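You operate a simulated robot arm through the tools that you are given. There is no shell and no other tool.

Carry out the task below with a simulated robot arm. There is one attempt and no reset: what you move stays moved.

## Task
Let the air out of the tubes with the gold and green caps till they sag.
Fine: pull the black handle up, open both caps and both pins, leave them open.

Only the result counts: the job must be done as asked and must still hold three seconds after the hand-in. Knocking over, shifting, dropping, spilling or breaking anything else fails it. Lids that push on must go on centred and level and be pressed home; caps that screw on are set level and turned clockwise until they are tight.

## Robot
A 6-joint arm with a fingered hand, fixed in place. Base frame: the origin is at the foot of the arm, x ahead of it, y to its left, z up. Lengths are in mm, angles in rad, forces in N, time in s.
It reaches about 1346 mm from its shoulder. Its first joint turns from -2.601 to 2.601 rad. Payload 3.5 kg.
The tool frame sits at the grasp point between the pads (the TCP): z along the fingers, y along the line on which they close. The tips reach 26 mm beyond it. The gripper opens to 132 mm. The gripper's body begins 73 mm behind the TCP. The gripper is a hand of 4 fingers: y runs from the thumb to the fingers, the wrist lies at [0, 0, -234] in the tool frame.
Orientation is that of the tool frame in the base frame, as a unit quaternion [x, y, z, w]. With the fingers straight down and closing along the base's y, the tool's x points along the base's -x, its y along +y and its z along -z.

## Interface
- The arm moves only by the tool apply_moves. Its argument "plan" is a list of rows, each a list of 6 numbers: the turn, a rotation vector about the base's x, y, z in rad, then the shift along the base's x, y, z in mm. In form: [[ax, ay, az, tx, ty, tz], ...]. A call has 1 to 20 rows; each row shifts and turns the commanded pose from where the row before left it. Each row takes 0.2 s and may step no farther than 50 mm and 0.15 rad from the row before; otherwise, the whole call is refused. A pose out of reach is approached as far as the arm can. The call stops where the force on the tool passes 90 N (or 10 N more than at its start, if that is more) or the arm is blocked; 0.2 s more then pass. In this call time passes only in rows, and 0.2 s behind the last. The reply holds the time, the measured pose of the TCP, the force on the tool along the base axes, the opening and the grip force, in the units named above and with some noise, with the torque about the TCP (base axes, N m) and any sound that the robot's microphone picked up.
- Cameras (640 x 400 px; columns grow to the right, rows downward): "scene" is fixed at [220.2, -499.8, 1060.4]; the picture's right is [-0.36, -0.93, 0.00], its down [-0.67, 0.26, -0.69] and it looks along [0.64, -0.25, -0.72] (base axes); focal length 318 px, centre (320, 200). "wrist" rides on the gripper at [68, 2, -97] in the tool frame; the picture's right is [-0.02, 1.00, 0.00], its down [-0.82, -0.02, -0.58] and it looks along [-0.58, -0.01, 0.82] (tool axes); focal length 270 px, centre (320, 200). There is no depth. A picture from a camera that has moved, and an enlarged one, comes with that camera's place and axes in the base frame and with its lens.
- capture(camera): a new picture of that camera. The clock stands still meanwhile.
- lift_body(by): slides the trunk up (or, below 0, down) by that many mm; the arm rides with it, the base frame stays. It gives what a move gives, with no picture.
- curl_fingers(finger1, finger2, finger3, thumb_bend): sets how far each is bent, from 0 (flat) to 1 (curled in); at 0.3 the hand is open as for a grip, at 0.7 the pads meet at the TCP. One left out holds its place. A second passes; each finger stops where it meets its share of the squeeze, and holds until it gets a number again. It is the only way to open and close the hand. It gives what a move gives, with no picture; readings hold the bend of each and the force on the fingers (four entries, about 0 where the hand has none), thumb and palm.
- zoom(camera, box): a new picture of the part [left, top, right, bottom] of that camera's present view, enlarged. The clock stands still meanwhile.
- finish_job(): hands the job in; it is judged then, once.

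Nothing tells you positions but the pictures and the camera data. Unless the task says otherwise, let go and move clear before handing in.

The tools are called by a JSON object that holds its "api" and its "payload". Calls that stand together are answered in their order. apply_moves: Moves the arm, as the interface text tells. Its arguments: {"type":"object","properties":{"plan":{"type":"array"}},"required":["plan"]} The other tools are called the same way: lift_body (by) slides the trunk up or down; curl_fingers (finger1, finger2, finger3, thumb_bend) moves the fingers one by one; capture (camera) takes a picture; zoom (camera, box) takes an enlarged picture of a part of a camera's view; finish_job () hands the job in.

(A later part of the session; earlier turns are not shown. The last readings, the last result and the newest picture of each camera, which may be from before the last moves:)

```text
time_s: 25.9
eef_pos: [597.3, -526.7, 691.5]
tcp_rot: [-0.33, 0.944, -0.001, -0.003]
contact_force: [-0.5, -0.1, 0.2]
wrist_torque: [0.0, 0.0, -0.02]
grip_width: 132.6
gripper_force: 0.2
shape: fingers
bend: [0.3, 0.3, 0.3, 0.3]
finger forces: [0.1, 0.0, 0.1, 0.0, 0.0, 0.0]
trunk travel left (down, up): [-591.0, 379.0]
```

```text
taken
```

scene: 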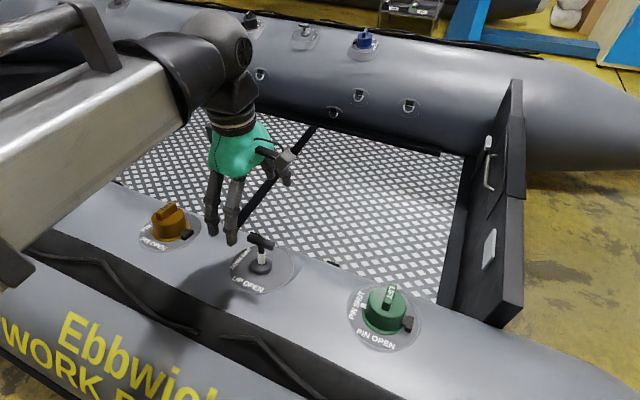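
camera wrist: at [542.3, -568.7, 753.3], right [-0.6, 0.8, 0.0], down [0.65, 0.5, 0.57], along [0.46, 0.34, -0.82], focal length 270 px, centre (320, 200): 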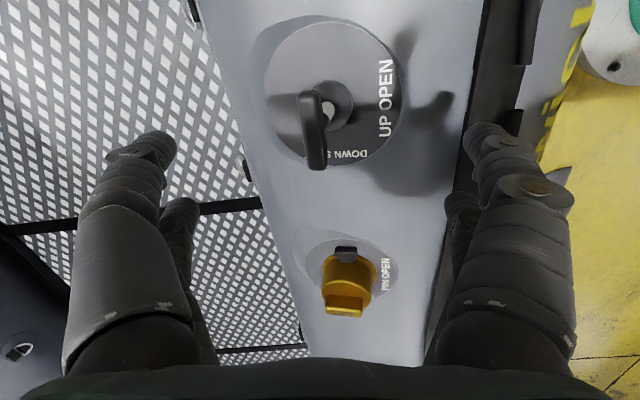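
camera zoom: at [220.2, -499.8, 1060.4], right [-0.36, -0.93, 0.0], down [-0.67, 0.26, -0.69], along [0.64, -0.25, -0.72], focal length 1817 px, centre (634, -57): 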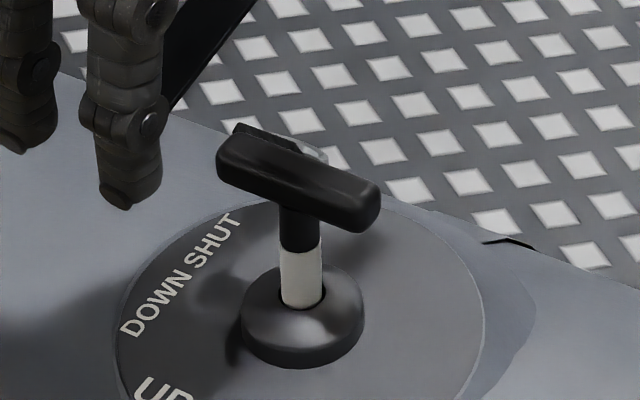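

The handle is fully up and holds. Now I'll move above the gold cap and turn the hand to -45° so that it closes across the fin.

{"api": "apply_moves", "payload": {"plan": [[0, 0, -0.146, 16, 17.3, 0], [0, 0, -0.146, 16, 17.3, 0], [0, 0, -0.146, 16, 17.3, 0], [0, 0, -0.146, 16, 17.3, 0], [0, 0, -0.146, 16, 17.3, 0], [0, 0, -0.146, 16, 17.3, 0], [0, 0, -0.146, 16, 17.3, 0], [0, 0, -0.146, 16, 17.3, 0], [0, 0, -0.146, 16, 17.3, 0], [0, 0, -0.146, 16, 17.3, 0]]}}

{"api": "capture", "payload": {"camera": "wrist"}}

{"api": "capture", "payload": {"camera": "scene"}}

```text
time_s: 28.1
eef_pos: [755.5, -353.1, 692.8]
tcp_rot: [0.385, 0.923, 0.002, -0.003]
contact_force: [-0.1, -0.2, -0.4]
wrist_torque: [0.02, 0.0, -0.03]
grip_width: 132.6
gripper_force: 0.0
shape: fingers
bend: [0.3, 0.3, 0.3, 0.3]
finger forces: [0.0, 0.1, 0.0, 0.1, 0.0, 0.0]
trunk travel left (down, up): [-591.0, 379.0]
```

```text
taken
camera wrist: at [709.5, -305.3, 790.2], right [0.73, 0.69, 0.0], down [0.56, -0.6, 0.57], along [0.39, -0.42, -0.82], focal length 270 px, centre (320, 200)
```

wrist: 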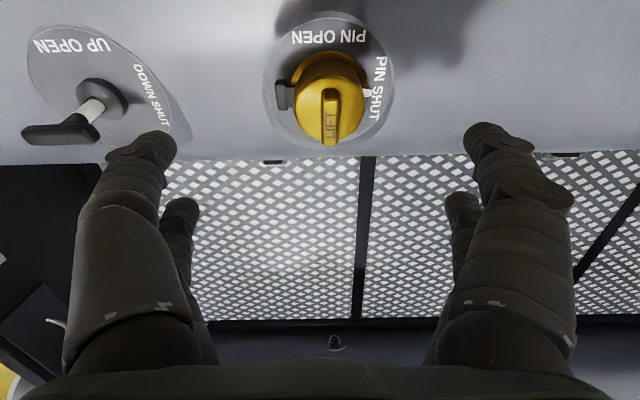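

```text
taken
```

scene: 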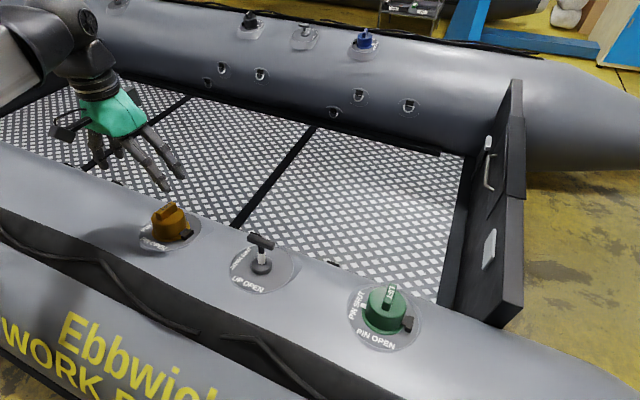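

{"api": "zoom", "payload": {"camera": "wrist", "box": [240, 0, 420, 160]}}

{"api": "zoom", "payload": {"camera": "scene", "box": [130, 190, 210, 260]}}

```text
2.50 times, centred on (330, 80) of wrist
camera zoom: at [709.5, -305.3, 790.2], right [0.73, 0.69, 0.0], down [0.56, -0.6, 0.57], along [0.39, -0.42, -0.82], focal length 676 px, centre (295, 500)
```

zoom: 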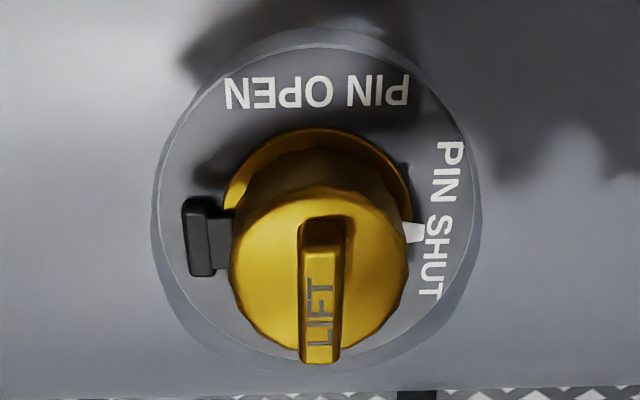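

```text
5.71 times, centred on (170, 225) of scene
camera zoom: at [220.2, -499.8, 1060.4], right [-0.36, -0.93, 0.0], down [-0.67, 0.26, -0.69], along [0.64, -0.25, -0.72], focal length 1817 px, centre (1177, 57)
```

zoom: 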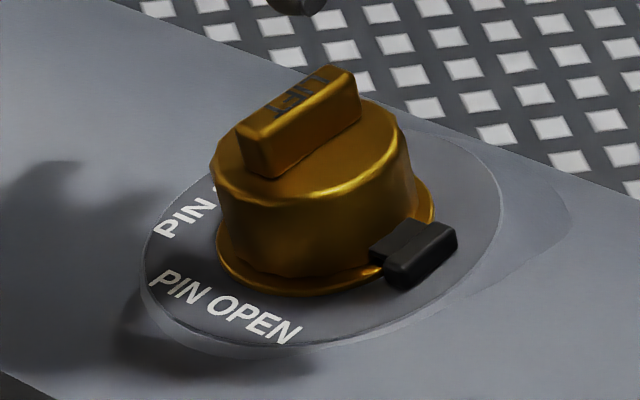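

The cap looks hinged at the black block (toward the handle side), with a LIFT fin across it; the fin's top centre is at about [769,-356,547] and the whole valve leans about 11° inboard. The white pointer marks PIN SHUT, and PIN OPEN is 90° counter-clockwise. I'll centre over the fin and come down part-way.

{"api": "apply_moves", "payload": {"plan": [[0, 0, 0, 13.5, -2.5, 0]]}}

{"api": "lift_body", "payload": {"by": -92}}

{"api": "capture", "payload": {"camera": "wrist"}}

{"api": "zoom", "payload": {"camera": "scene", "box": [110, 150, 230, 260]}}

```text
time_s: 28.6
eef_pos: [770.5, -356.3, 691.7]
tcp_rot: [0.384, 0.923, 0.002, -0.004]
contact_force: [0.1, -0.2, 0.7]
wrist_torque: [0.0, 0.0, -0.01]
grip_width: 132.5
gripper_force: 0.0
shape: fingers
bend: [0.3, 0.3, 0.3, 0.3]
finger forces: [0.0, 0.0, 0.0, 0.1, 0.1, 0.0]
trunk travel left (down, up): [-591.0, 379.0]
```

```text
time_s: 29.8
eef_pos: [769.5, -357.0, 599.6]
tcp_rot: [0.383, 0.924, 0.001, -0.003]
contact_force: [-0.6, 0.3, -0.4]
wrist_torque: [-0.01, -0.03, -0.04]
grip_width: 132.4
gripper_force: 0.0
shape: fingers
bend: [0.3, 0.3, 0.3, 0.3]
finger forces: [0.1, 0.1, 0.0, 0.0, 0.0, 0.0]
trunk travel left (down, up): [-499.0, 471.0]
```

```text
taken
camera wrist: at [723.0, -307.6, 698.1], right [0.73, 0.69, 0.0], down [0.56, -0.6, 0.57], along [0.39, -0.42, -0.82], focal length 270 px, centre (320, 200)
```

wrist: 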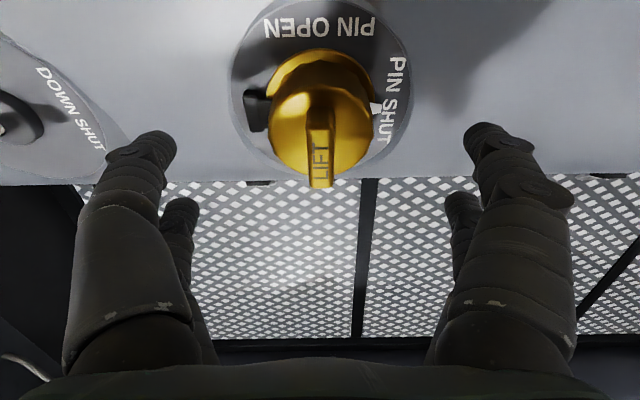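

```text
3.64 times, centred on (170, 205) of scene
camera zoom: at [220.2, -499.8, 1060.4], right [-0.36, -0.93, 0.0], down [-0.67, 0.26, -0.69], along [0.64, -0.25, -0.72], focal length 1156 px, centre (866, 182)
```

zoom: 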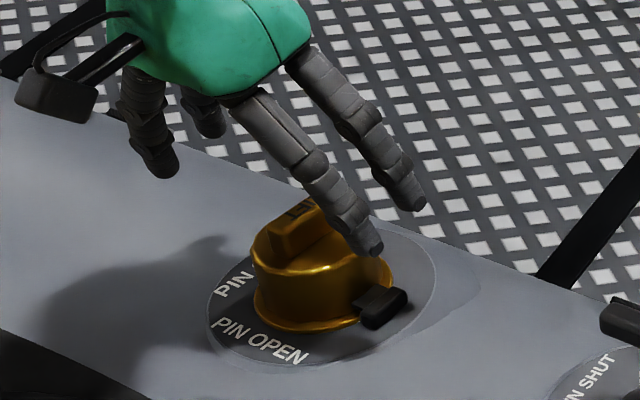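

Centred well. I'll lower so the fingertips straddle the fin just above the cap's top, then close gently.

{"api": "lift_body", "payload": {"by": -40}}

{"api": "curl_fingers", "payload": {"finger1": 0.6, "finger2": 0.6, "finger3": 0.6, "thumb_bend": 0.6}}

{"api": "capture", "payload": {"camera": "wrist"}}

{"api": "zoom", "payload": {"camera": "scene", "box": [110, 150, 230, 260]}}

```text
time_s: 30.6
eef_pos: [768.9, -356.9, 560.7]
tcp_rot: [0.384, 0.923, 0.002, -0.004]
contact_force: [1.0, -0.1, 0.7]
wrist_torque: [0.01, -0.02, 0.0]
grip_width: 132.1
gripper_force: 0.1
shape: fingers
bend: [0.3, 0.3, 0.3, 0.3]
finger forces: [0.1, 0.0, 0.0, 0.1, 0.0, 0.0]
trunk travel left (down, up): [-459.0, 511.0]
```

```text
time_s: 31.6
eef_pos: [770.2, -355.3, 561.3]
tcp_rot: [0.384, 0.924, 0.001, -0.003]
contact_force: [-0.5, -0.9, 0.1]
wrist_torque: [-0.05, 0.04, 0.02]
grip_width: 54.4
gripper_force: 8.9
shape: fingers
bend: [0.53, 0.54, 0.55, 0.56]
finger forces: [4.7, 3.6, 3.1, 0.0, 6.2, 0.0]
trunk travel left (down, up): [-459.0, 511.0]
```

```text
taken
camera wrist: at [722.9, -307.6, 658.2], right [0.73, 0.69, 0.0], down [0.56, -0.6, 0.57], along [0.39, -0.42, -0.82], focal length 270 px, centre (320, 200)
```

wrist: 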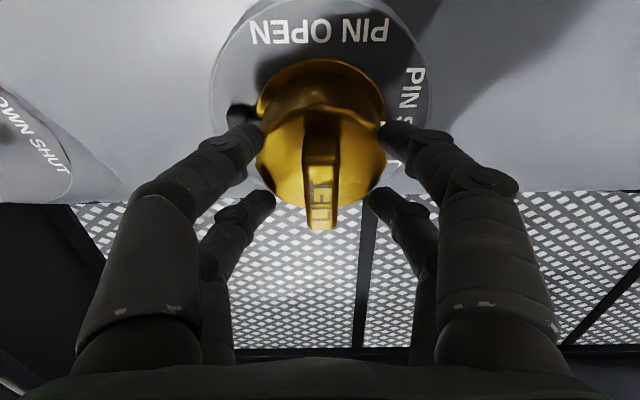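

```text
3.64 times, centred on (170, 205) of scene
camera zoom: at [220.2, -499.8, 1060.4], right [-0.36, -0.93, 0.0], down [-0.67, 0.26, -0.69], along [0.64, -0.25, -0.72], focal length 1156 px, centre (866, 182)
```

zoom: 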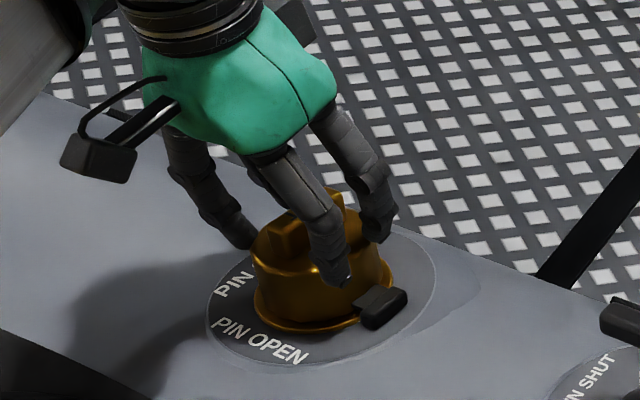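

The tips met the cap's body rather than the fin. I'll back off, narrow the hand to just wider than the fin and come down over the fin itself.

{"api": "curl_fingers", "payload": {"finger1": 0.45, "finger2": 0.45, "finger3": 0.45, "thumb_bend": 0.45}}

{"api": "lift_body", "payload": {"by": 35}}

{"api": "curl_fingers", "payload": {"finger1": 0.61, "finger2": 0.61, "finger3": 0.61, "thumb_bend": 0.61}}

{"api": "capture", "payload": {"camera": "wrist"}}

{"api": "zoom", "payload": {"camera": "scene", "box": [110, 150, 230, 260]}}

```text
time_s: 32.6
eef_pos: [769.6, -355.5, 560.7]
tcp_rot: [0.383, 0.924, 0.001, -0.003]
contact_force: [-0.1, 0.5, 0.1]
wrist_torque: [0.0, -0.01, -0.03]
grip_width: 81.9
gripper_force: 0.1
shape: fingers
bend: [0.45, 0.45, 0.45, 0.45]
finger forces: [0.0, 0.1, 0.0, 0.0, 0.1, 0.1]
trunk travel left (down, up): [-459.0, 511.0]
```

```text
time_s: 33.4
eef_pos: [769.8, -356.2, 595.7]
tcp_rot: [0.384, 0.923, 0.001, -0.004]
contact_force: [0.0, -0.3, -0.4]
wrist_torque: [0.0, 0.01, 0.01]
grip_width: 82.4
gripper_force: 0.0
shape: fingers
bend: [0.45, 0.45, 0.45, 0.45]
finger forces: [0.1, 0.1, 0.0, 0.0, 0.1, 0.1]
trunk travel left (down, up): [-494.0, 476.0]
```

```text
time_s: 34.4
eef_pos: [769.2, -356.9, 595.0]
tcp_rot: [0.384, 0.923, 0.001, -0.003]
contact_force: [0.7, 0.1, -0.7]
wrist_torque: [-0.02, 0.0, 0.01]
grip_width: 29.7
gripper_force: 0.1
shape: fingers
bend: [0.61, 0.61, 0.61, 0.61]
finger forces: [0.0, 0.0, 0.0, 0.0, 0.0, 0.0]
trunk travel left (down, up): [-494.0, 476.0]
```

```text
taken
camera wrist: at [723.0, -307.6, 693.1], right [0.73, 0.69, 0.0], down [0.56, -0.6, 0.57], along [0.39, -0.42, -0.82], focal length 270 px, centre (320, 200)
```

wrist: 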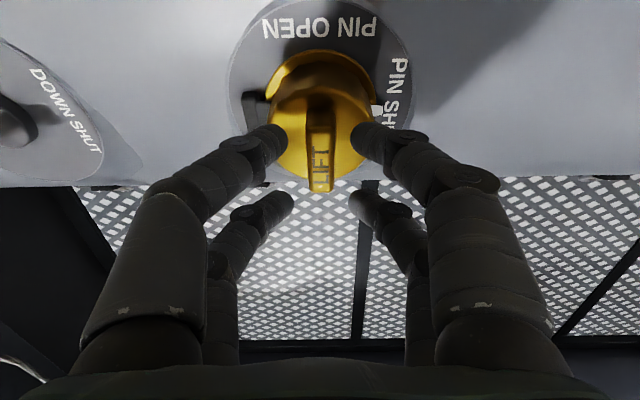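

```text
3.64 times, centred on (170, 205) of scene
camera zoom: at [220.2, -499.8, 1060.4], right [-0.36, -0.93, 0.0], down [-0.67, 0.26, -0.69], along [0.64, -0.25, -0.72], focal length 1156 px, centre (866, 182)
```

zoom: 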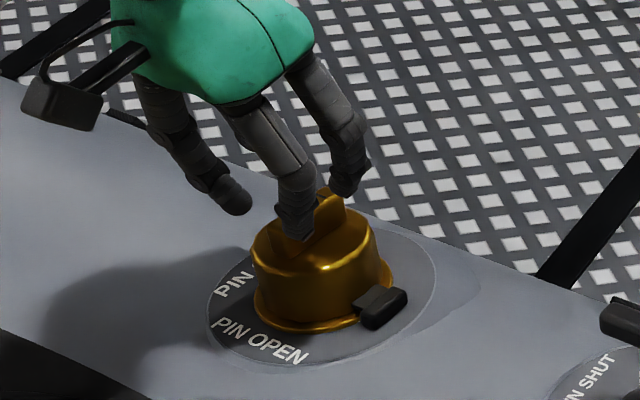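

{"api": "lift_body", "payload": {"by": -28}}

{"api": "zoom", "payload": {"camera": "scene", "box": [120, 170, 210, 250]}}

{"api": "capture", "payload": {"camera": "wrist"}}

```text
time_s: 35.2
eef_pos: [769.6, -357.5, 570.6]
tcp_rot: [0.383, 0.924, 0.001, -0.002]
contact_force: [6.4, -7.5, 44.5]
wrist_torque: [0.4, 0.64, -0.13]
grip_width: 30.3
gripper_force: 22.9
shape: fingers
bend: [0.66, 0.61, 0.61, 0.6]
finger forces: [20.4, 0.0, 0.0, 0.0, 25.7, 0.0]
trunk travel left (down, up): [-466.0, 504.0]
```

```text
5.00 times, centred on (165, 210) of scene
camera zoom: at [220.2, -499.8, 1060.4], right [-0.36, -0.93, 0.0], down [-0.67, 0.26, -0.69], along [0.64, -0.25, -0.72], focal length 1590 px, centre (1095, 150)
```

zoom: 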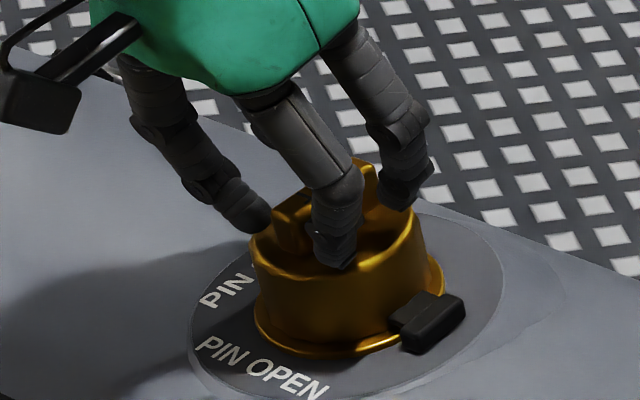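

```text
taken
camera wrist: at [721.9, -307.6, 668.1], right [0.73, 0.69, 0.0], down [0.56, -0.59, 0.58], along [0.4, -0.42, -0.82], focal length 270 px, centre (320, 200)
```

wrist: 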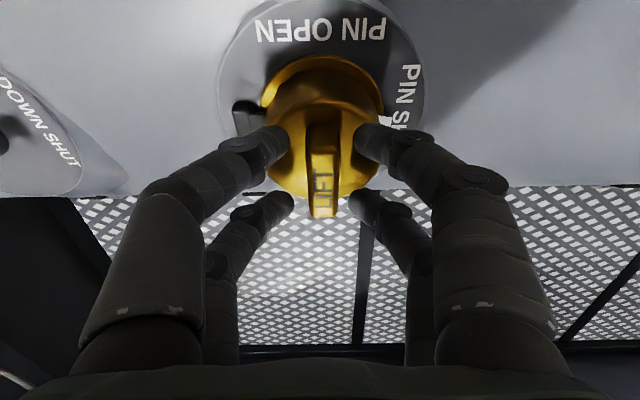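

The outboard tips touched the cap's top because the valve leans. I'll back up and tilt the hand about 0.2 rad to match the valve's axis.

{"api": "lift_body", "payload": {"by": 22}}

{"api": "apply_moves", "payload": {"plan": [[0.0707, 0.0707, 0, 1.2, -1.2, 1.2], [0.0707, 0.0707, 0, 1.3, -1.3, 3.5]]}}

{"api": "capture", "payload": {"camera": "wrist"}}

{"api": "zoom", "payload": {"camera": "scene", "box": [120, 170, 210, 250]}}

```text
time_s: 35.9
eef_pos: [769.5, -356.6, 590.1]
tcp_rot: [0.384, 0.923, 0.001, -0.004]
contact_force: [-0.5, -1.2, -0.4]
wrist_torque: [0.0, -0.02, 0.01]
grip_width: 29.3
gripper_force: 0.1
shape: fingers
bend: [0.61, 0.61, 0.61, 0.61]
finger forces: [0.0, 0.0, 0.0, 0.1, 0.0, 0.1]
trunk travel left (down, up): [-488.0, 482.0]
```

```text
time_s: 36.5
eef_pos: [771.7, -359.3, 594.4]
tcp_rot: [0.381, 0.919, 0.04, -0.097]
contact_force: [-0.3, -0.6, 0.6]
wrist_torque: [-0.03, -0.01, 0.03]
grip_width: 29.3
gripper_force: 0.0
shape: fingers
bend: [0.61, 0.61, 0.61, 0.61]
finger forces: [0.0, 0.1, 0.0, 0.0, 0.1, 0.0]
trunk travel left (down, up): [-488.0, 482.0]
```

```text
taken
camera wrist: at [740.1, -325.0, 703.8], right [0.73, 0.69, -0.01], down [0.63, -0.66, 0.4], along [0.27, -0.29, -0.92], focal length 270 px, centre (320, 200)
```

wrist: 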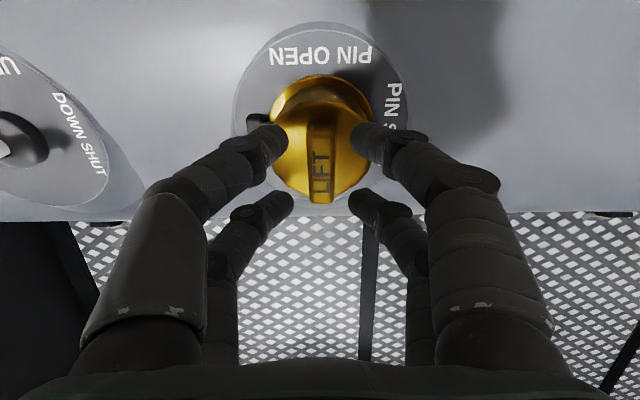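

```text
5.00 times, centred on (165, 210) of scene
camera zoom: at [220.2, -499.8, 1060.4], right [-0.36, -0.93, 0.0], down [-0.67, 0.26, -0.69], along [0.64, -0.25, -0.72], focal length 1590 px, centre (1095, 150)
```

zoom: 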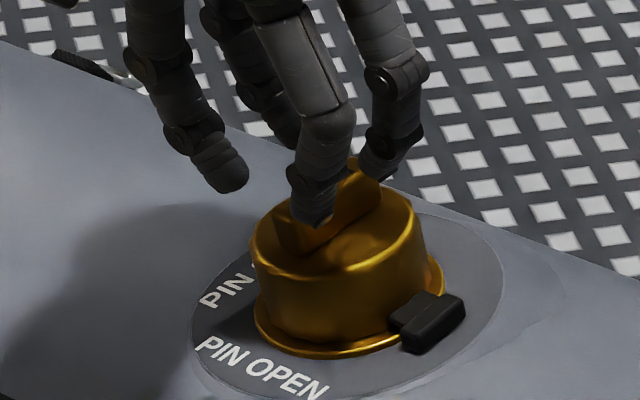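

{"api": "lift_body", "payload": {"by": -26}}

{"api": "zoom", "payload": {"camera": "scene", "box": [120, 170, 210, 250]}}

{"api": "capture", "payload": {"camera": "wrist"}}

```text
time_s: 37.2
eef_pos: [772.7, -358.7, 568.4]
tcp_rot: [0.382, 0.918, 0.039, -0.096]
contact_force: [-0.6, 0.1, 0.1]
wrist_torque: [-0.03, 0.02, 0.0]
grip_width: 29.2
gripper_force: 0.1
shape: fingers
bend: [0.61, 0.61, 0.61, 0.61]
finger forces: [0.0, 0.0, 0.0, 0.0, 0.0, 0.1]
trunk travel left (down, up): [-462.0, 508.0]
```

```text
5.00 times, centred on (165, 210) of scene
camera zoom: at [220.2, -499.8, 1060.4], right [-0.36, -0.93, 0.0], down [-0.67, 0.26, -0.69], along [0.64, -0.25, -0.72], focal length 1590 px, centre (1095, 150)
```

zoom: 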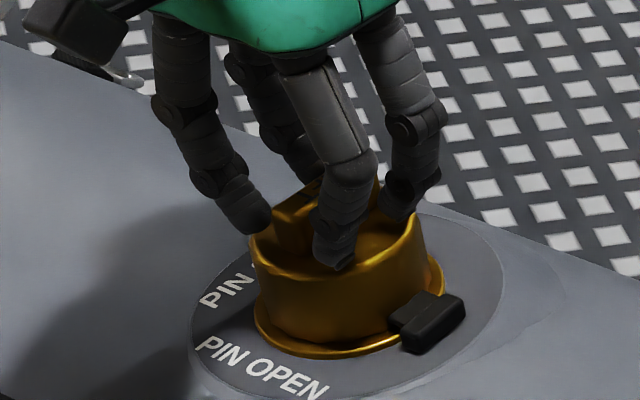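

```text
taken
camera wrist: at [740.0, -324.7, 677.6], right [0.73, 0.69, -0.01], down [0.63, -0.66, 0.4], along [0.27, -0.29, -0.92], focal length 270 px, centre (320, 200)
```

wrist: 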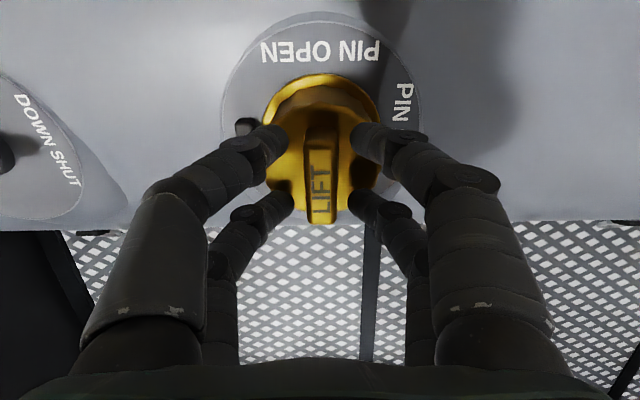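

Now the tips straddle the fin without touching. I'll narrow a little, go down to just at the cap's top, and squeeze.

{"api": "curl_fingers", "payload": {"finger1": 0.635, "finger2": 0.635, "finger3": 0.635, "thumb_bend": 0.635}}

{"api": "lift_body", "payload": {"by": -6}}

```text
time_s: 38.2
eef_pos: [771.7, -359.3, 568.9]
tcp_rot: [0.381, 0.919, 0.038, -0.096]
contact_force: [-0.3, 0.2, 0.2]
wrist_torque: [-0.01, -0.01, 0.01]
grip_width: 23.3
gripper_force: 0.1
shape: fingers
bend: [0.63, 0.63, 0.63, 0.63]
finger forces: [0.1, 0.0, 0.2, 0.0, 0.0, 0.0]
trunk travel left (down, up): [-462.0, 508.0]
```

```text
time_s: 38.7
eef_pos: [771.0, -358.5, 565.9]
tcp_rot: [0.381, 0.919, 0.038, -0.093]
contact_force: [9.5, -8.6, 48.7]
wrist_torque: [-0.08, -0.05, 0.01]
grip_width: 23.5
gripper_force: 24.9
shape: fingers
bend: [0.65, 0.65, 0.66, 0.63]
finger forces: [10.8, 12.5, 11.6, 0.1, 14.7, 0.1]
trunk travel left (down, up): [-456.0, 514.0]
```

All four tips touch the cap's top evenly. I'll relieve 3 mm and squeeze the fin.

{"api": "lift_body", "payload": {"by": 3.5}}

{"api": "curl_fingers", "payload": {"finger1": 0.9, "finger2": 0.9, "finger3": 0.9, "thumb_bend": 0.9}}

{"api": "capture", "payload": {"camera": "wrist"}}

{"api": "zoom", "payload": {"camera": "scene", "box": [120, 170, 210, 250]}}

```text
time_s: 39.2
eef_pos: [771.9, -358.1, 566.2]
tcp_rot: [0.382, 0.919, 0.04, -0.095]
contact_force: [6.4, -5.6, 17.8]
wrist_torque: [-0.17, -0.2, 0.0]
grip_width: 23.4
gripper_force: 9.1
shape: fingers
bend: [0.64, 0.65, 0.65, 0.63]
finger forces: [4.0, 6.1, 5.7, 0.1, 2.9, 0.0]
trunk travel left (down, up): [-459.0, 511.0]
```

```text
time_s: 40.2
eef_pos: [770.8, -360.0, 566.8]
tcp_rot: [0.381, 0.919, 0.038, -0.097]
contact_force: [-22.6, -2.8, -18.5]
wrist_torque: [-0.15, 0.1, 0.39]
grip_width: 10.8
gripper_force: 26.9
shape: fingers
bend: [0.7, 0.7, 0.7, 0.66]
finger forces: [8.7, 8.8, 9.8, 0.1, 26.5, 0.1]
trunk travel left (down, up): [-459.0, 511.0]
```

```text
taken
camera wrist: at [739.1, -325.3, 674.6], right [0.73, 0.69, -0.01], down [0.63, -0.66, 0.4], along [0.27, -0.29, -0.92], focal length 270 px, centre (320, 200)
```

wrist: 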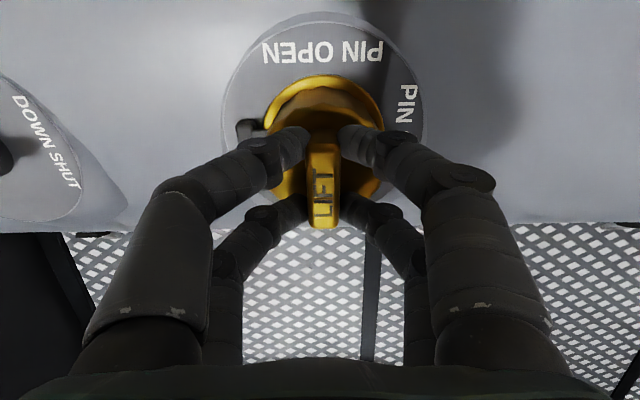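

```text
5.00 times, centred on (165, 210) of scene
camera zoom: at [220.2, -499.8, 1060.4], right [-0.36, -0.93, 0.0], down [-0.67, 0.26, -0.69], along [0.64, -0.25, -0.72], focal length 1590 px, centre (1095, 150)
```

zoom: 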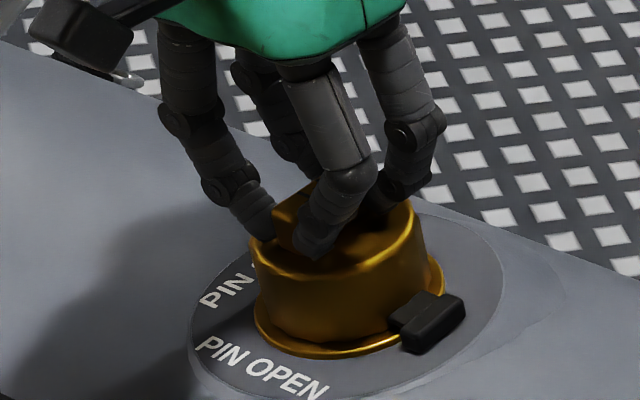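

The fin is firmly held with about 27 N. Now a small lift to see how the cap gives way.

{"api": "lift_body", "payload": {"by": 5}}

{"api": "zoom", "payload": {"camera": "scene", "box": [120, 170, 210, 250]}}

```text
time_s: 40.8
eef_pos: [771.1, -360.7, 569.7]
tcp_rot: [0.383, 0.918, 0.037, -0.097]
contact_force: [-29.0, -5.7, -31.7]
wrist_torque: [-0.18, 0.05, 0.35]
grip_width: 11.3
gripper_force: 27.0
shape: fingers
bend: [0.7, 0.7, 0.68, 0.65]
finger forces: [6.1, 6.3, 11.2, 0.0, 29.1, 0.0]
trunk travel left (down, up): [-464.0, 506.0]
```

```text
5.00 times, centred on (165, 210) of scene
camera zoom: at [220.2, -499.8, 1060.4], right [-0.36, -0.93, 0.0], down [-0.67, 0.26, -0.69], along [0.64, -0.25, -0.72], focal length 1590 px, centre (1095, 150)
```

zoom: 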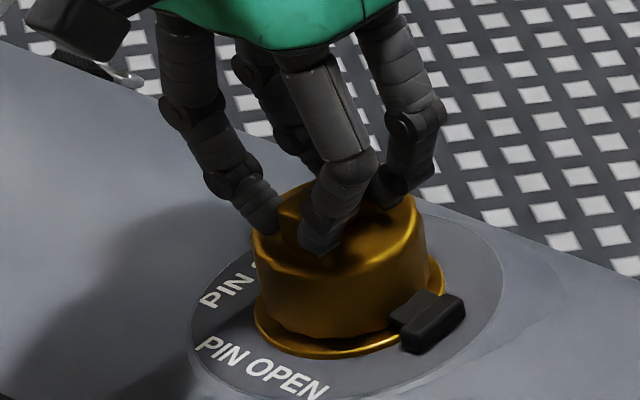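

The cap appears to be starting to rise off its collar. I'll follow the expected hinge arc: tilt the hand toward the block side with a matching shift.

{"api": "apply_moves", "payload": {"plan": [[0.0475, -0.049, -0.014, -3.4, -3.3, 0.7], [0.0475, -0.049, -0.014, -3.4, -3.3, 1.6]]}}

{"api": "zoom", "payload": {"camera": "scene", "box": [120, 170, 210, 250]}}

{"api": "capture", "payload": {"camera": "wrist"}}

```text
time_s: 41.4
eef_pos: [765.1, -365.6, 571.9]
tcp_rot: [0.388, 0.914, 0.102, -0.07]
contact_force: [-17.3, -2.8, -19.2]
wrist_torque: [-0.17, 0.02, 0.28]
grip_width: 10.9
gripper_force: 26.4
shape: fingers
bend: [0.7, 0.7, 0.69, 0.65]
finger forces: [9.2, 9.1, 9.3, 0.0, 25.5, 0.1]
trunk travel left (down, up): [-464.0, 506.0]
```

```text
5.00 times, centred on (165, 210) of scene
camera zoom: at [220.2, -499.8, 1060.4], right [-0.36, -0.93, 0.0], down [-0.67, 0.26, -0.69], along [0.64, -0.25, -0.72], focal length 1590 px, centre (1095, 150)
```

zoom: 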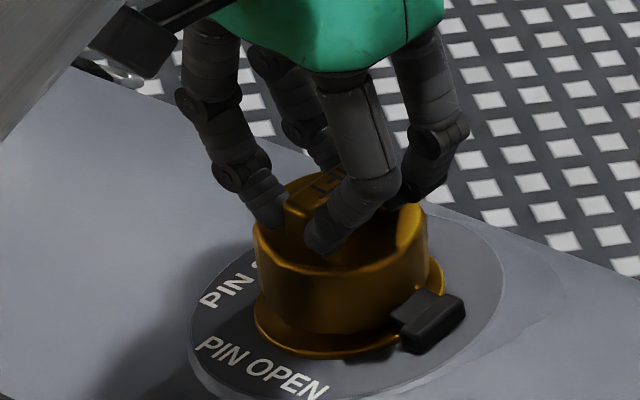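

```text
taken
camera wrist: at [724.1, -341.3, 680.7], right [0.74, 0.66, 0.13], down [0.58, -0.72, 0.39], along [0.35, -0.21, -0.91], focal length 270 px, centre (320, 200)
```

wrist: 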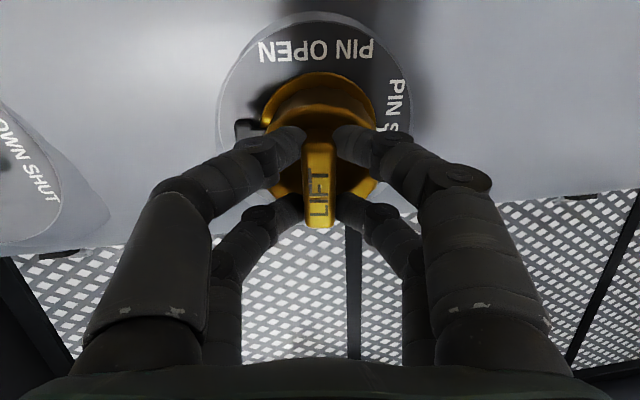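

It is a hinge: the side away from the block is lifting. I'll continue along the arc in small steps, dropping the trunk to match.

{"api": "apply_moves", "payload": {"plan": [[0.0476, -0.049, -0.014, -3.7, -3.5, 2.8], [0.0476, -0.049, -0.014, -3.7, -3.5, 3.9]]}}

{"api": "lift_body", "payload": {"by": -4}}

{"api": "zoom", "payload": {"camera": "scene", "box": [120, 170, 210, 250]}}

```text
time_s: 42.0
eef_pos: [758.2, -374.9, 577.4]
tcp_rot: [0.39, 0.905, 0.164, -0.04]
contact_force: [-11.9, -5.7, -26.9]
wrist_torque: [-0.33, -0.12, 0.24]
grip_width: 11.0
gripper_force: 26.2
shape: fingers
bend: [0.7, 0.7, 0.7, 0.65]
finger forces: [8.2, 8.2, 10.3, 0.1, 26.4, 0.0]
trunk travel left (down, up): [-464.0, 506.0]
```

```text
time_s: 42.5
eef_pos: [758.5, -372.7, 573.7]
tcp_rot: [0.39, 0.905, 0.166, -0.041]
contact_force: [-4.4, -4.1, -14.1]
wrist_torque: [-0.21, -0.17, 0.17]
grip_width: 10.8
gripper_force: 27.0
shape: fingers
bend: [0.7, 0.7, 0.7, 0.65]
finger forces: [11.0, 11.1, 8.7, 0.0, 23.3, 0.0]
trunk travel left (down, up): [-460.0, 510.0]
```

```text
5.00 times, centred on (165, 210) of scene
camera zoom: at [220.2, -499.8, 1060.4], right [-0.36, -0.93, 0.0], down [-0.67, 0.26, -0.69], along [0.64, -0.25, -0.72], focal length 1590 px, centre (1095, 150)
```

zoom: 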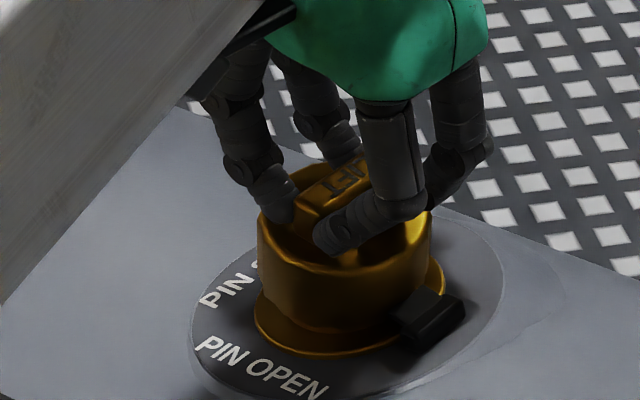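

{"api": "apply_moves", "payload": {"plan": [[0.0476, -0.049, -0.014, -3.8, -3.7, 4.9]]}}

{"api": "lift_body", "payload": {"by": -4}}

{"api": "apply_moves", "payload": {"plan": [[0.0476, -0.049, -0.014, -3.9, -3.7, 6.0]]}}

{"api": "lift_body", "payload": {"by": -5}}

{"api": "zoom", "payload": {"camera": "scene", "box": [120, 170, 210, 250]}}

{"api": "capture", "payload": {"camera": "wrist"}}

```text
time_s: 42.9
eef_pos: [753.5, -378.4, 578.5]
tcp_rot: [0.392, 0.899, 0.195, -0.027]
contact_force: [-6.2, -7.0, -27.1]
wrist_torque: [-0.35, -0.15, 0.19]
grip_width: 11.0
gripper_force: 26.8
shape: fingers
bend: [0.7, 0.71, 0.7, 0.65]
finger forces: [8.9, 8.8, 9.7, 0.1, 26.1, 0.1]
trunk travel left (down, up): [-460.0, 510.0]
```

```text
time_s: 43.5
eef_pos: [754.2, -376.0, 575.7]
tcp_rot: [0.391, 0.898, 0.198, -0.025]
contact_force: [0.5, -5.5, -12.0]
wrist_torque: [-0.21, -0.26, 0.13]
grip_width: 10.8
gripper_force: 27.5
shape: fingers
bend: [0.7, 0.71, 0.71, 0.66]
finger forces: [11.9, 11.9, 8.4, 0.0, 22.7, 0.1]
trunk travel left (down, up): [-456.0, 514.0]
```

```text
time_s: 43.9
eef_pos: [749.4, -382.0, 579.5]
tcp_rot: [0.392, 0.891, 0.226, -0.013]
contact_force: [-2.9, -7.9, -30.0]
wrist_torque: [-0.45, -0.22, 0.1]
grip_width: 11.0
gripper_force: 27.1
shape: fingers
bend: [0.7, 0.71, 0.7, 0.65]
finger forces: [8.6, 8.7, 10.0, 0.0, 27.2, 0.0]
trunk travel left (down, up): [-456.0, 514.0]
```

```text
time_s: 44.4
eef_pos: [750.0, -379.7, 577.0]
tcp_rot: [0.392, 0.891, 0.229, -0.012]
contact_force: [3.9, -6.8, -11.4]
wrist_torque: [-0.3, -0.3, 0.06]
grip_width: 10.6
gripper_force: 27.8
shape: fingers
bend: [0.7, 0.71, 0.71, 0.66]
finger forces: [12.2, 12.3, 8.1, 0.1, 22.5, 0.0]
trunk travel left (down, up): [-451.0, 519.0]
```

```text
5.00 times, centred on (165, 210) of scene
camera zoom: at [220.2, -499.8, 1060.4], right [-0.36, -0.93, 0.0], down [-0.67, 0.26, -0.69], along [0.64, -0.25, -0.72], focal length 1590 px, centre (1095, 150)
```

zoom: 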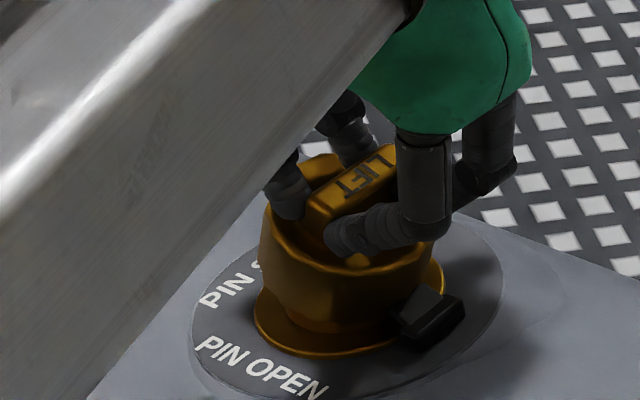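

```text
taken
camera wrist: at [689.3, -373.0, 678.1], right [0.72, 0.57, 0.39], down [0.46, -0.82, 0.34], along [0.52, -0.07, -0.85], focal length 270 px, centre (320, 200)
```

wrist: 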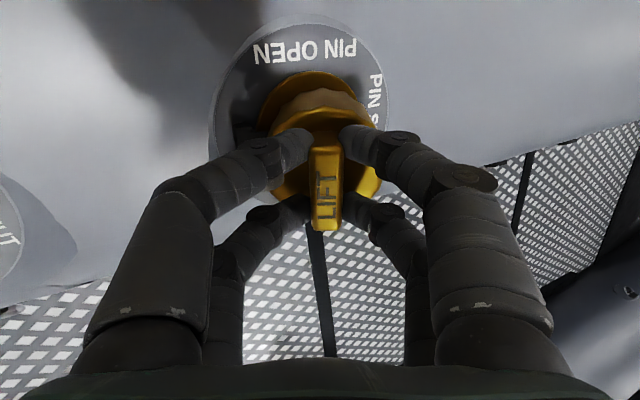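

The cap follows at about 25°. I'll keep going with the same coordinated steps.

{"api": "lift_body", "payload": {"by": -3}}

{"api": "apply_moves", "payload": {"plan": [[0.0476, -0.049, -0.014, -3.9, -3.7, 7.0]]}}

{"api": "lift_body", "payload": {"by": -7}}

{"api": "apply_moves", "payload": {"plan": [[0.0476, -0.049, -0.014, -3.9, -3.7, 8.0]]}}

{"api": "lift_body", "payload": {"by": -7}}

{"api": "capture", "payload": {"camera": "wrist"}}

{"api": "capture", "payload": {"camera": "scene"}}

```text
time_s: 44.9
eef_pos: [750.4, -380.5, 573.9]
tcp_rot: [0.392, 0.891, 0.23, -0.011]
contact_force: [7.2, -4.0, -3.1]
wrist_torque: [-0.1, -0.42, -0.01]
grip_width: 10.9
gripper_force: 28.2
shape: fingers
bend: [0.7, 0.71, 0.71, 0.71]
finger forces: [14.4, 14.3, 6.9, 0.0, 19.9, 0.0]
trunk travel left (down, up): [-448.0, 522.0]
```

```text
time_s: 45.3
eef_pos: [745.2, -385.0, 578.5]
tcp_rot: [0.392, 0.883, 0.257, 0.001]
contact_force: [2.0, -8.3, -25.9]
wrist_torque: [-0.39, -0.26, 0.06]
grip_width: 10.8
gripper_force: 27.8
shape: fingers
bend: [0.7, 0.71, 0.7, 0.66]
finger forces: [10.1, 10.0, 9.0, 0.1, 26.2, 0.0]
trunk travel left (down, up): [-448.0, 522.0]
```

```text
time_s: 45.9
eef_pos: [747.6, -382.8, 574.2]
tcp_rot: [0.392, 0.883, 0.26, 0.003]
contact_force: [8.6, -4.9, -0.7]
wrist_torque: [-0.05, -0.49, -0.07]
grip_width: 10.6
gripper_force: 28.6
shape: fingers
bend: [0.7, 0.71, 0.71, 0.71]
finger forces: [14.9, 14.9, 6.5, 0.0, 19.8, 0.0]
trunk travel left (down, up): [-441.0, 529.0]
```

```text
time_s: 46.3
eef_pos: [742.1, -388.2, 580.1]
tcp_rot: [0.392, 0.874, 0.287, 0.015]
contact_force: [2.1, -7.3, -27.9]
wrist_torque: [-0.45, -0.21, 0.06]
grip_width: 10.9
gripper_force: 27.7
shape: fingers
bend: [0.7, 0.71, 0.71, 0.66]
finger forces: [9.7, 9.8, 9.2, 0.0, 26.8, 0.1]
trunk travel left (down, up): [-441.0, 529.0]
```

```text
time_s: 46.8
eef_pos: [744.0, -387.2, 576.4]
tcp_rot: [0.392, 0.873, 0.291, 0.016]
contact_force: [8.2, -4.0, -3.1]
wrist_torque: [-0.09, -0.41, -0.05]
grip_width: 10.4
gripper_force: 28.5
shape: fingers
bend: [0.7, 0.7, 0.71, 0.71]
finger forces: [14.7, 14.6, 6.6, 0.0, 20.2, 0.1]
trunk travel left (down, up): [-434.0, 536.0]
```

```text
taken
camera wrist: at [672.0, -387.5, 670.7], right [0.69, 0.51, 0.52], down [0.4, -0.86, 0.31], along [0.6, 0.0, -0.8], focal length 270 px, centre (320, 200)
```

wrist: 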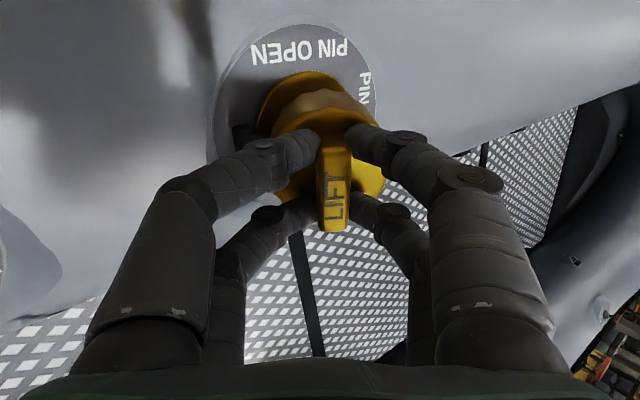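

```text
taken
```

scene: 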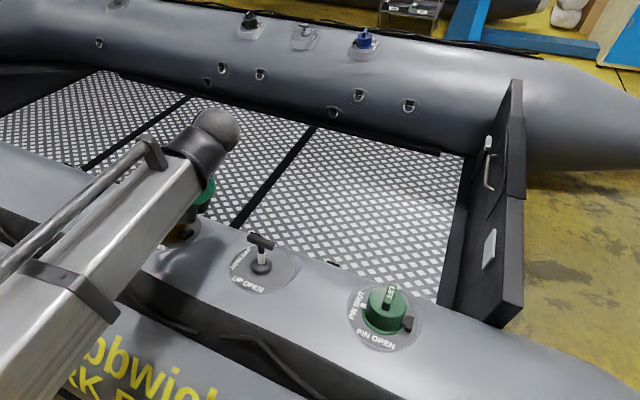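

{"api": "lift_body", "payload": {"by": -4}}

{"api": "apply_moves", "payload": {"plan": [[0.0476, -0.049, -0.014, -3.9, -3.8, 9.0]]}}

{"api": "lift_body", "payload": {"by": -9.5}}

{"api": "apply_moves", "payload": {"plan": [[0.0476, -0.049, -0.014, -3.9, -3.8, 9.9]]}}

{"api": "lift_body", "payload": {"by": -10.5}}

{"api": "capture", "payload": {"camera": "wrist"}}

```text
time_s: 47.4
eef_pos: [742.6, -386.4, 572.5]
tcp_rot: [0.391, 0.873, 0.291, 0.018]
contact_force: [12.3, 0.6, 7.9]
wrist_torque: [0.17, -0.6, -0.1]
grip_width: 11.0
gripper_force: 29.8
shape: fingers
bend: [0.7, 0.7, 0.72, 0.73]
finger forces: [19.1, 18.8, 4.2, 0.1, 16.3, 0.0]
trunk travel left (down, up): [-430.0, 540.0]
```

```text
time_s: 47.8
eef_pos: [737.5, -392.8, 578.1]
tcp_rot: [0.391, 0.863, 0.317, 0.029]
contact_force: [3.3, -3.8, -19.7]
wrist_torque: [-0.32, -0.26, 0.05]
grip_width: 10.8
gripper_force: 27.6
shape: fingers
bend: [0.7, 0.7, 0.71, 0.71]
finger forces: [11.4, 11.3, 7.7, 0.0, 25.4, 0.0]
trunk travel left (down, up): [-430.0, 540.0]
```

```text
time_s: 48.3
eef_pos: [738.8, -390.7, 571.3]
tcp_rot: [0.39, 0.862, 0.322, 0.031]
contact_force: [10.0, 2.4, 10.3]
wrist_torque: [0.27, -0.61, -0.08]
grip_width: 11.2
gripper_force: 28.8
shape: fingers
bend: [0.69, 0.7, 0.72, 0.74]
finger forces: [19.0, 18.6, 4.1, 0.0, 16.0, 0.1]
trunk travel left (down, up): [-421.0, 549.0]
```

```text
time_s: 48.7
eef_pos: [734.8, -396.9, 577.1]
tcp_rot: [0.391, 0.851, 0.347, 0.043]
contact_force: [2.5, -3.2, -21.7]
wrist_torque: [-0.36, -0.17, 0.06]
grip_width: 10.9
gripper_force: 27.8
shape: fingers
bend: [0.69, 0.7, 0.71, 0.72]
finger forces: [10.8, 10.8, 8.1, 0.0, 26.3, 0.1]
trunk travel left (down, up): [-421.0, 549.0]
```

```text
time_s: 49.3
eef_pos: [734.3, -394.8, 570.1]
tcp_rot: [0.389, 0.851, 0.351, 0.046]
contact_force: [10.3, 2.3, 12.0]
wrist_torque: [0.29, -0.59, -0.12]
grip_width: 10.8
gripper_force: 30.0
shape: fingers
bend: [0.69, 0.69, 0.73, 0.74]
finger forces: [20.0, 19.2, 3.9, 0.0, 15.8, 0.0]
trunk travel left (down, up): [-410.0, 560.0]
```

```text
taken
camera wrist: at [654.5, -401.2, 658.9], right [0.65, 0.43, 0.63], down [0.35, -0.9, 0.26], along [0.68, 0.05, -0.73], focal length 270 px, centre (320, 200)
```

wrist: 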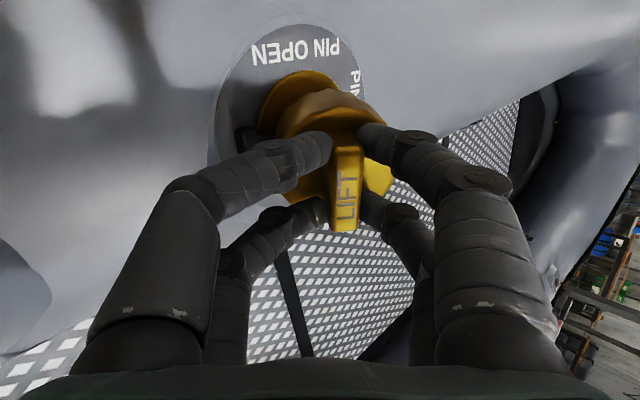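

The fin is drifting toward the outer fingers, so I'm leading too much. I'll tilt on with less shift to re-centre it.

{"api": "apply_moves", "payload": {"plan": [[0.0476, -0.049, -0.014, -1.0, -1.0, 10.8]]}}

{"api": "lift_body", "payload": {"by": -6}}

{"api": "apply_moves", "payload": {"plan": [[0.0476, -0.049, -0.014, -2.5, -2.4, 11.7]]}}

{"api": "lift_body", "payload": {"by": -9}}

{"api": "capture", "payload": {"camera": "wrist"}}

{"api": "zoom", "payload": {"camera": "scene", "box": [100, 150, 320, 290]}}

```text
time_s: 49.7
eef_pos: [732.0, -399.2, 577.1]
tcp_rot: [0.389, 0.839, 0.376, 0.057]
contact_force: [-0.7, -2.9, -25.5]
wrist_torque: [-0.48, 0.01, 0.18]
grip_width: 10.9
gripper_force: 28.1
shape: fingers
bend: [0.68, 0.69, 0.71, 0.72]
finger forces: [10.0, 10.0, 8.9, 0.1, 28.2, 0.0]
trunk travel left (down, up): [-410.0, 560.0]
```

```text
time_s: 50.3
eef_pos: [734.0, -397.0, 575.8]
tcp_rot: [0.388, 0.838, 0.379, 0.059]
contact_force: [2.3, -2.5, -6.9]
wrist_torque: [-0.18, -0.18, 0.09]
grip_width: 10.6
gripper_force: 28.2
shape: fingers
bend: [0.67, 0.68, 0.72, 0.74]
finger forces: [13.6, 13.7, 7.2, 0.1, 22.9, 0.1]
trunk travel left (down, up): [-404.0, 566.0]
```

```text
time_s: 50.7
eef_pos: [729.4, -400.2, 582.3]
tcp_rot: [0.388, 0.825, 0.405, 0.07]
contact_force: [-0.7, -0.6, -36.8]
wrist_torque: [-0.63, 0.05, 0.22]
grip_width: 11.0
gripper_force: 26.8
shape: fingers
bend: [0.68, 0.69, 0.7, 0.64]
finger forces: [7.3, 7.3, 9.8, 0.0, 29.7, 0.1]
trunk travel left (down, up): [-404.0, 566.0]
```

```text
time_s: 51.3
eef_pos: [731.5, -397.2, 577.1]
tcp_rot: [0.386, 0.824, 0.409, 0.073]
contact_force: [2.5, -0.8, -6.5]
wrist_torque: [-0.18, -0.26, 0.08]
grip_width: 10.9
gripper_force: 26.8
shape: fingers
bend: [0.68, 0.69, 0.71, 0.72]
finger forces: [12.6, 12.5, 6.6, 0.0, 21.7, 0.0]
trunk travel left (down, up): [-395.0, 575.0]
```

```text
taken
camera wrist: at [642.7, -411.0, 655.7], right [0.59, 0.35, 0.72], down [0.3, -0.93, 0.2], along [0.75, 0.1, -0.66], focal length 270 px, centre (320, 200)
```

wrist: 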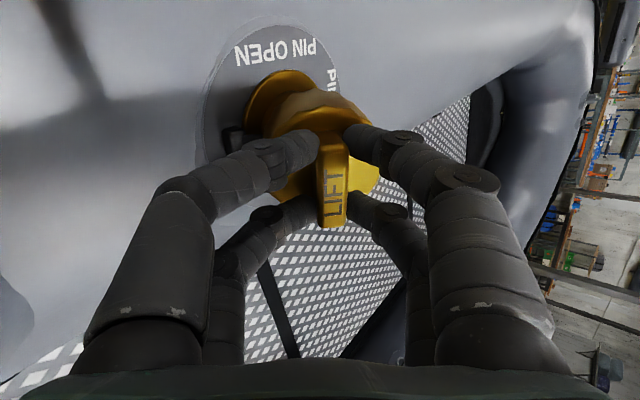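

```text
2.86 times, centred on (210, 220) of scene
camera zoom: at [220.2, -499.8, 1060.4], right [-0.36, -0.93, 0.0], down [-0.67, 0.26, -0.69], along [0.64, -0.25, -0.72], focal length 908 px, centre (634, 143)
```

zoom: 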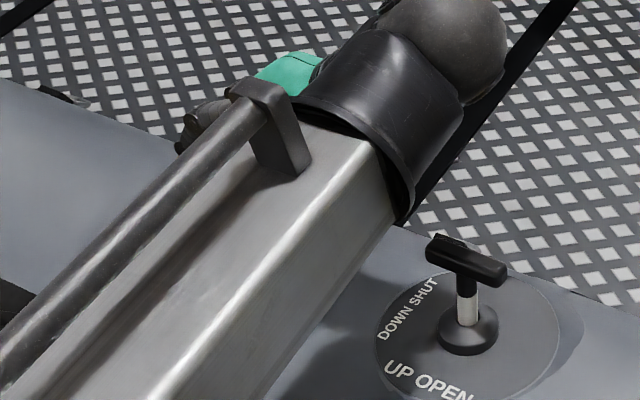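

The cap is at about 48° and the hand can't tilt much further without nearing the raised handle. I'll loosen the grip slightly to see whether the cap stays.

{"api": "curl_fingers", "payload": {"finger1": 0.58, "finger2": 0.58, "finger3": 0.58, "thumb_bend": 0.58}}

{"api": "capture", "payload": {"camera": "wrist"}}

```text
time_s: 52.3
eef_pos: [730.9, -398.5, 577.3]
tcp_rot: [0.385, 0.825, 0.408, 0.072]
contact_force: [-1.0, -0.6, 5.4]
wrist_torque: [-0.02, 0.02, 0.03]
grip_width: 42.7
gripper_force: 2.5
shape: fingers
bend: [0.57, 0.57, 0.61, 0.57]
finger forces: [0.5, 0.3, 4.7, 0.0, 0.1, 0.1]
trunk travel left (down, up): [-395.0, 575.0]
```

```text
taken
camera wrist: at [641.9, -410.7, 656.2], right [0.59, 0.35, 0.72], down [0.3, -0.93, 0.2], along [0.75, 0.1, -0.66], focal length 270 px, centre (320, 200)
```

wrist: 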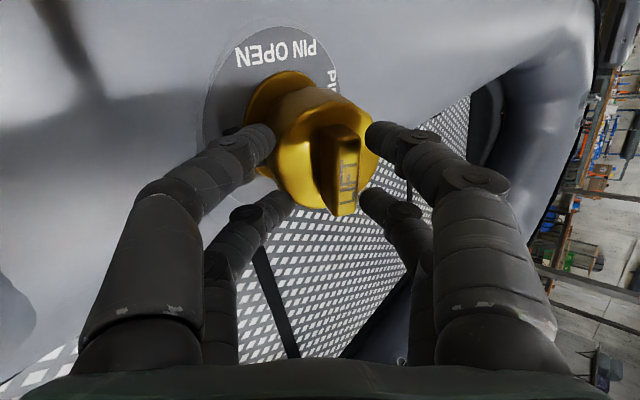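

Opening the fingers pushed the cap back slightly, but it hasn't fallen shut. I'll back off along the hand's axis in small steps to check whether it holds by itself.

{"api": "lift_body", "payload": {"by": 8}}

{"api": "apply_moves", "payload": {"plan": [[0, 0, 0, -7, -7, 0]]}}

{"api": "lift_body", "payload": {"by": 12}}

{"api": "apply_moves", "payload": {"plan": [[0, 0, 0, -8, -8, 0]]}}

{"api": "capture", "payload": {"camera": "wrist"}}

```text
time_s: 52.8
eef_pos: [731.6, -397.1, 586.5]
tcp_rot: [0.385, 0.824, 0.408, 0.072]
contact_force: [-1.0, 0.1, 0.5]
wrist_torque: [-0.04, 0.0, -0.02]
grip_width: 42.6
gripper_force: 0.3
shape: fingers
bend: [0.57, 0.57, 0.57, 0.57]
finger forces: [0.1, 0.0, 1.3, 0.1, 0.1, 0.1]
trunk travel left (down, up): [-403.0, 567.0]
```

```text
time_s: 53.2
eef_pos: [723.8, -405.7, 585.2]
tcp_rot: [0.385, 0.825, 0.408, 0.073]
contact_force: [-0.7, 0.0, 1.1]
wrist_torque: [0.01, -0.01, -0.01]
grip_width: 42.6
gripper_force: 0.1
shape: fingers
bend: [0.57, 0.57, 0.57, 0.57]
finger forces: [0.0, 0.6, 0.0, 0.0, 0.1, 0.1]
trunk travel left (down, up): [-403.0, 567.0]
```

```text
time_s: 53.8
eef_pos: [723.6, -405.9, 596.4]
tcp_rot: [0.385, 0.825, 0.408, 0.072]
contact_force: [-0.5, 0.6, -0.3]
wrist_torque: [-0.01, 0.04, -0.01]
grip_width: 43.2
gripper_force: 0.3
shape: fingers
bend: [0.57, 0.57, 0.56, 0.57]
finger forces: [0.0, 0.0, 0.3, 0.0, 0.3, 0.0]
trunk travel left (down, up): [-415.0, 555.0]
```

```text
time_s: 54.2
eef_pos: [715.5, -413.2, 596.9]
tcp_rot: [0.384, 0.825, 0.408, 0.073]
contact_force: [-0.4, 0.3, -0.4]
wrist_torque: [0.0, -0.02, 0.03]
grip_width: 43.1
gripper_force: 0.2
shape: fingers
bend: [0.57, 0.57, 0.56, 0.57]
finger forces: [0.0, 0.0, 0.2, 0.0, 0.0, 0.1]
trunk travel left (down, up): [-415.0, 555.0]
```

```text
taken
camera wrist: at [627.3, -425.8, 675.8], right [0.59, 0.35, 0.72], down [0.3, -0.93, 0.2], along [0.75, 0.1, -0.66], focal length 270 px, centre (320, 200)
```

wrist: 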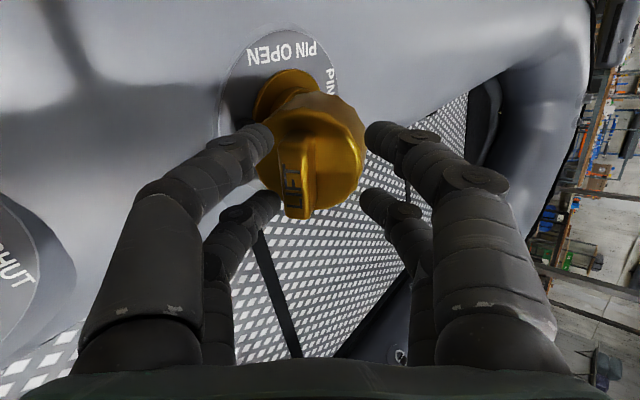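

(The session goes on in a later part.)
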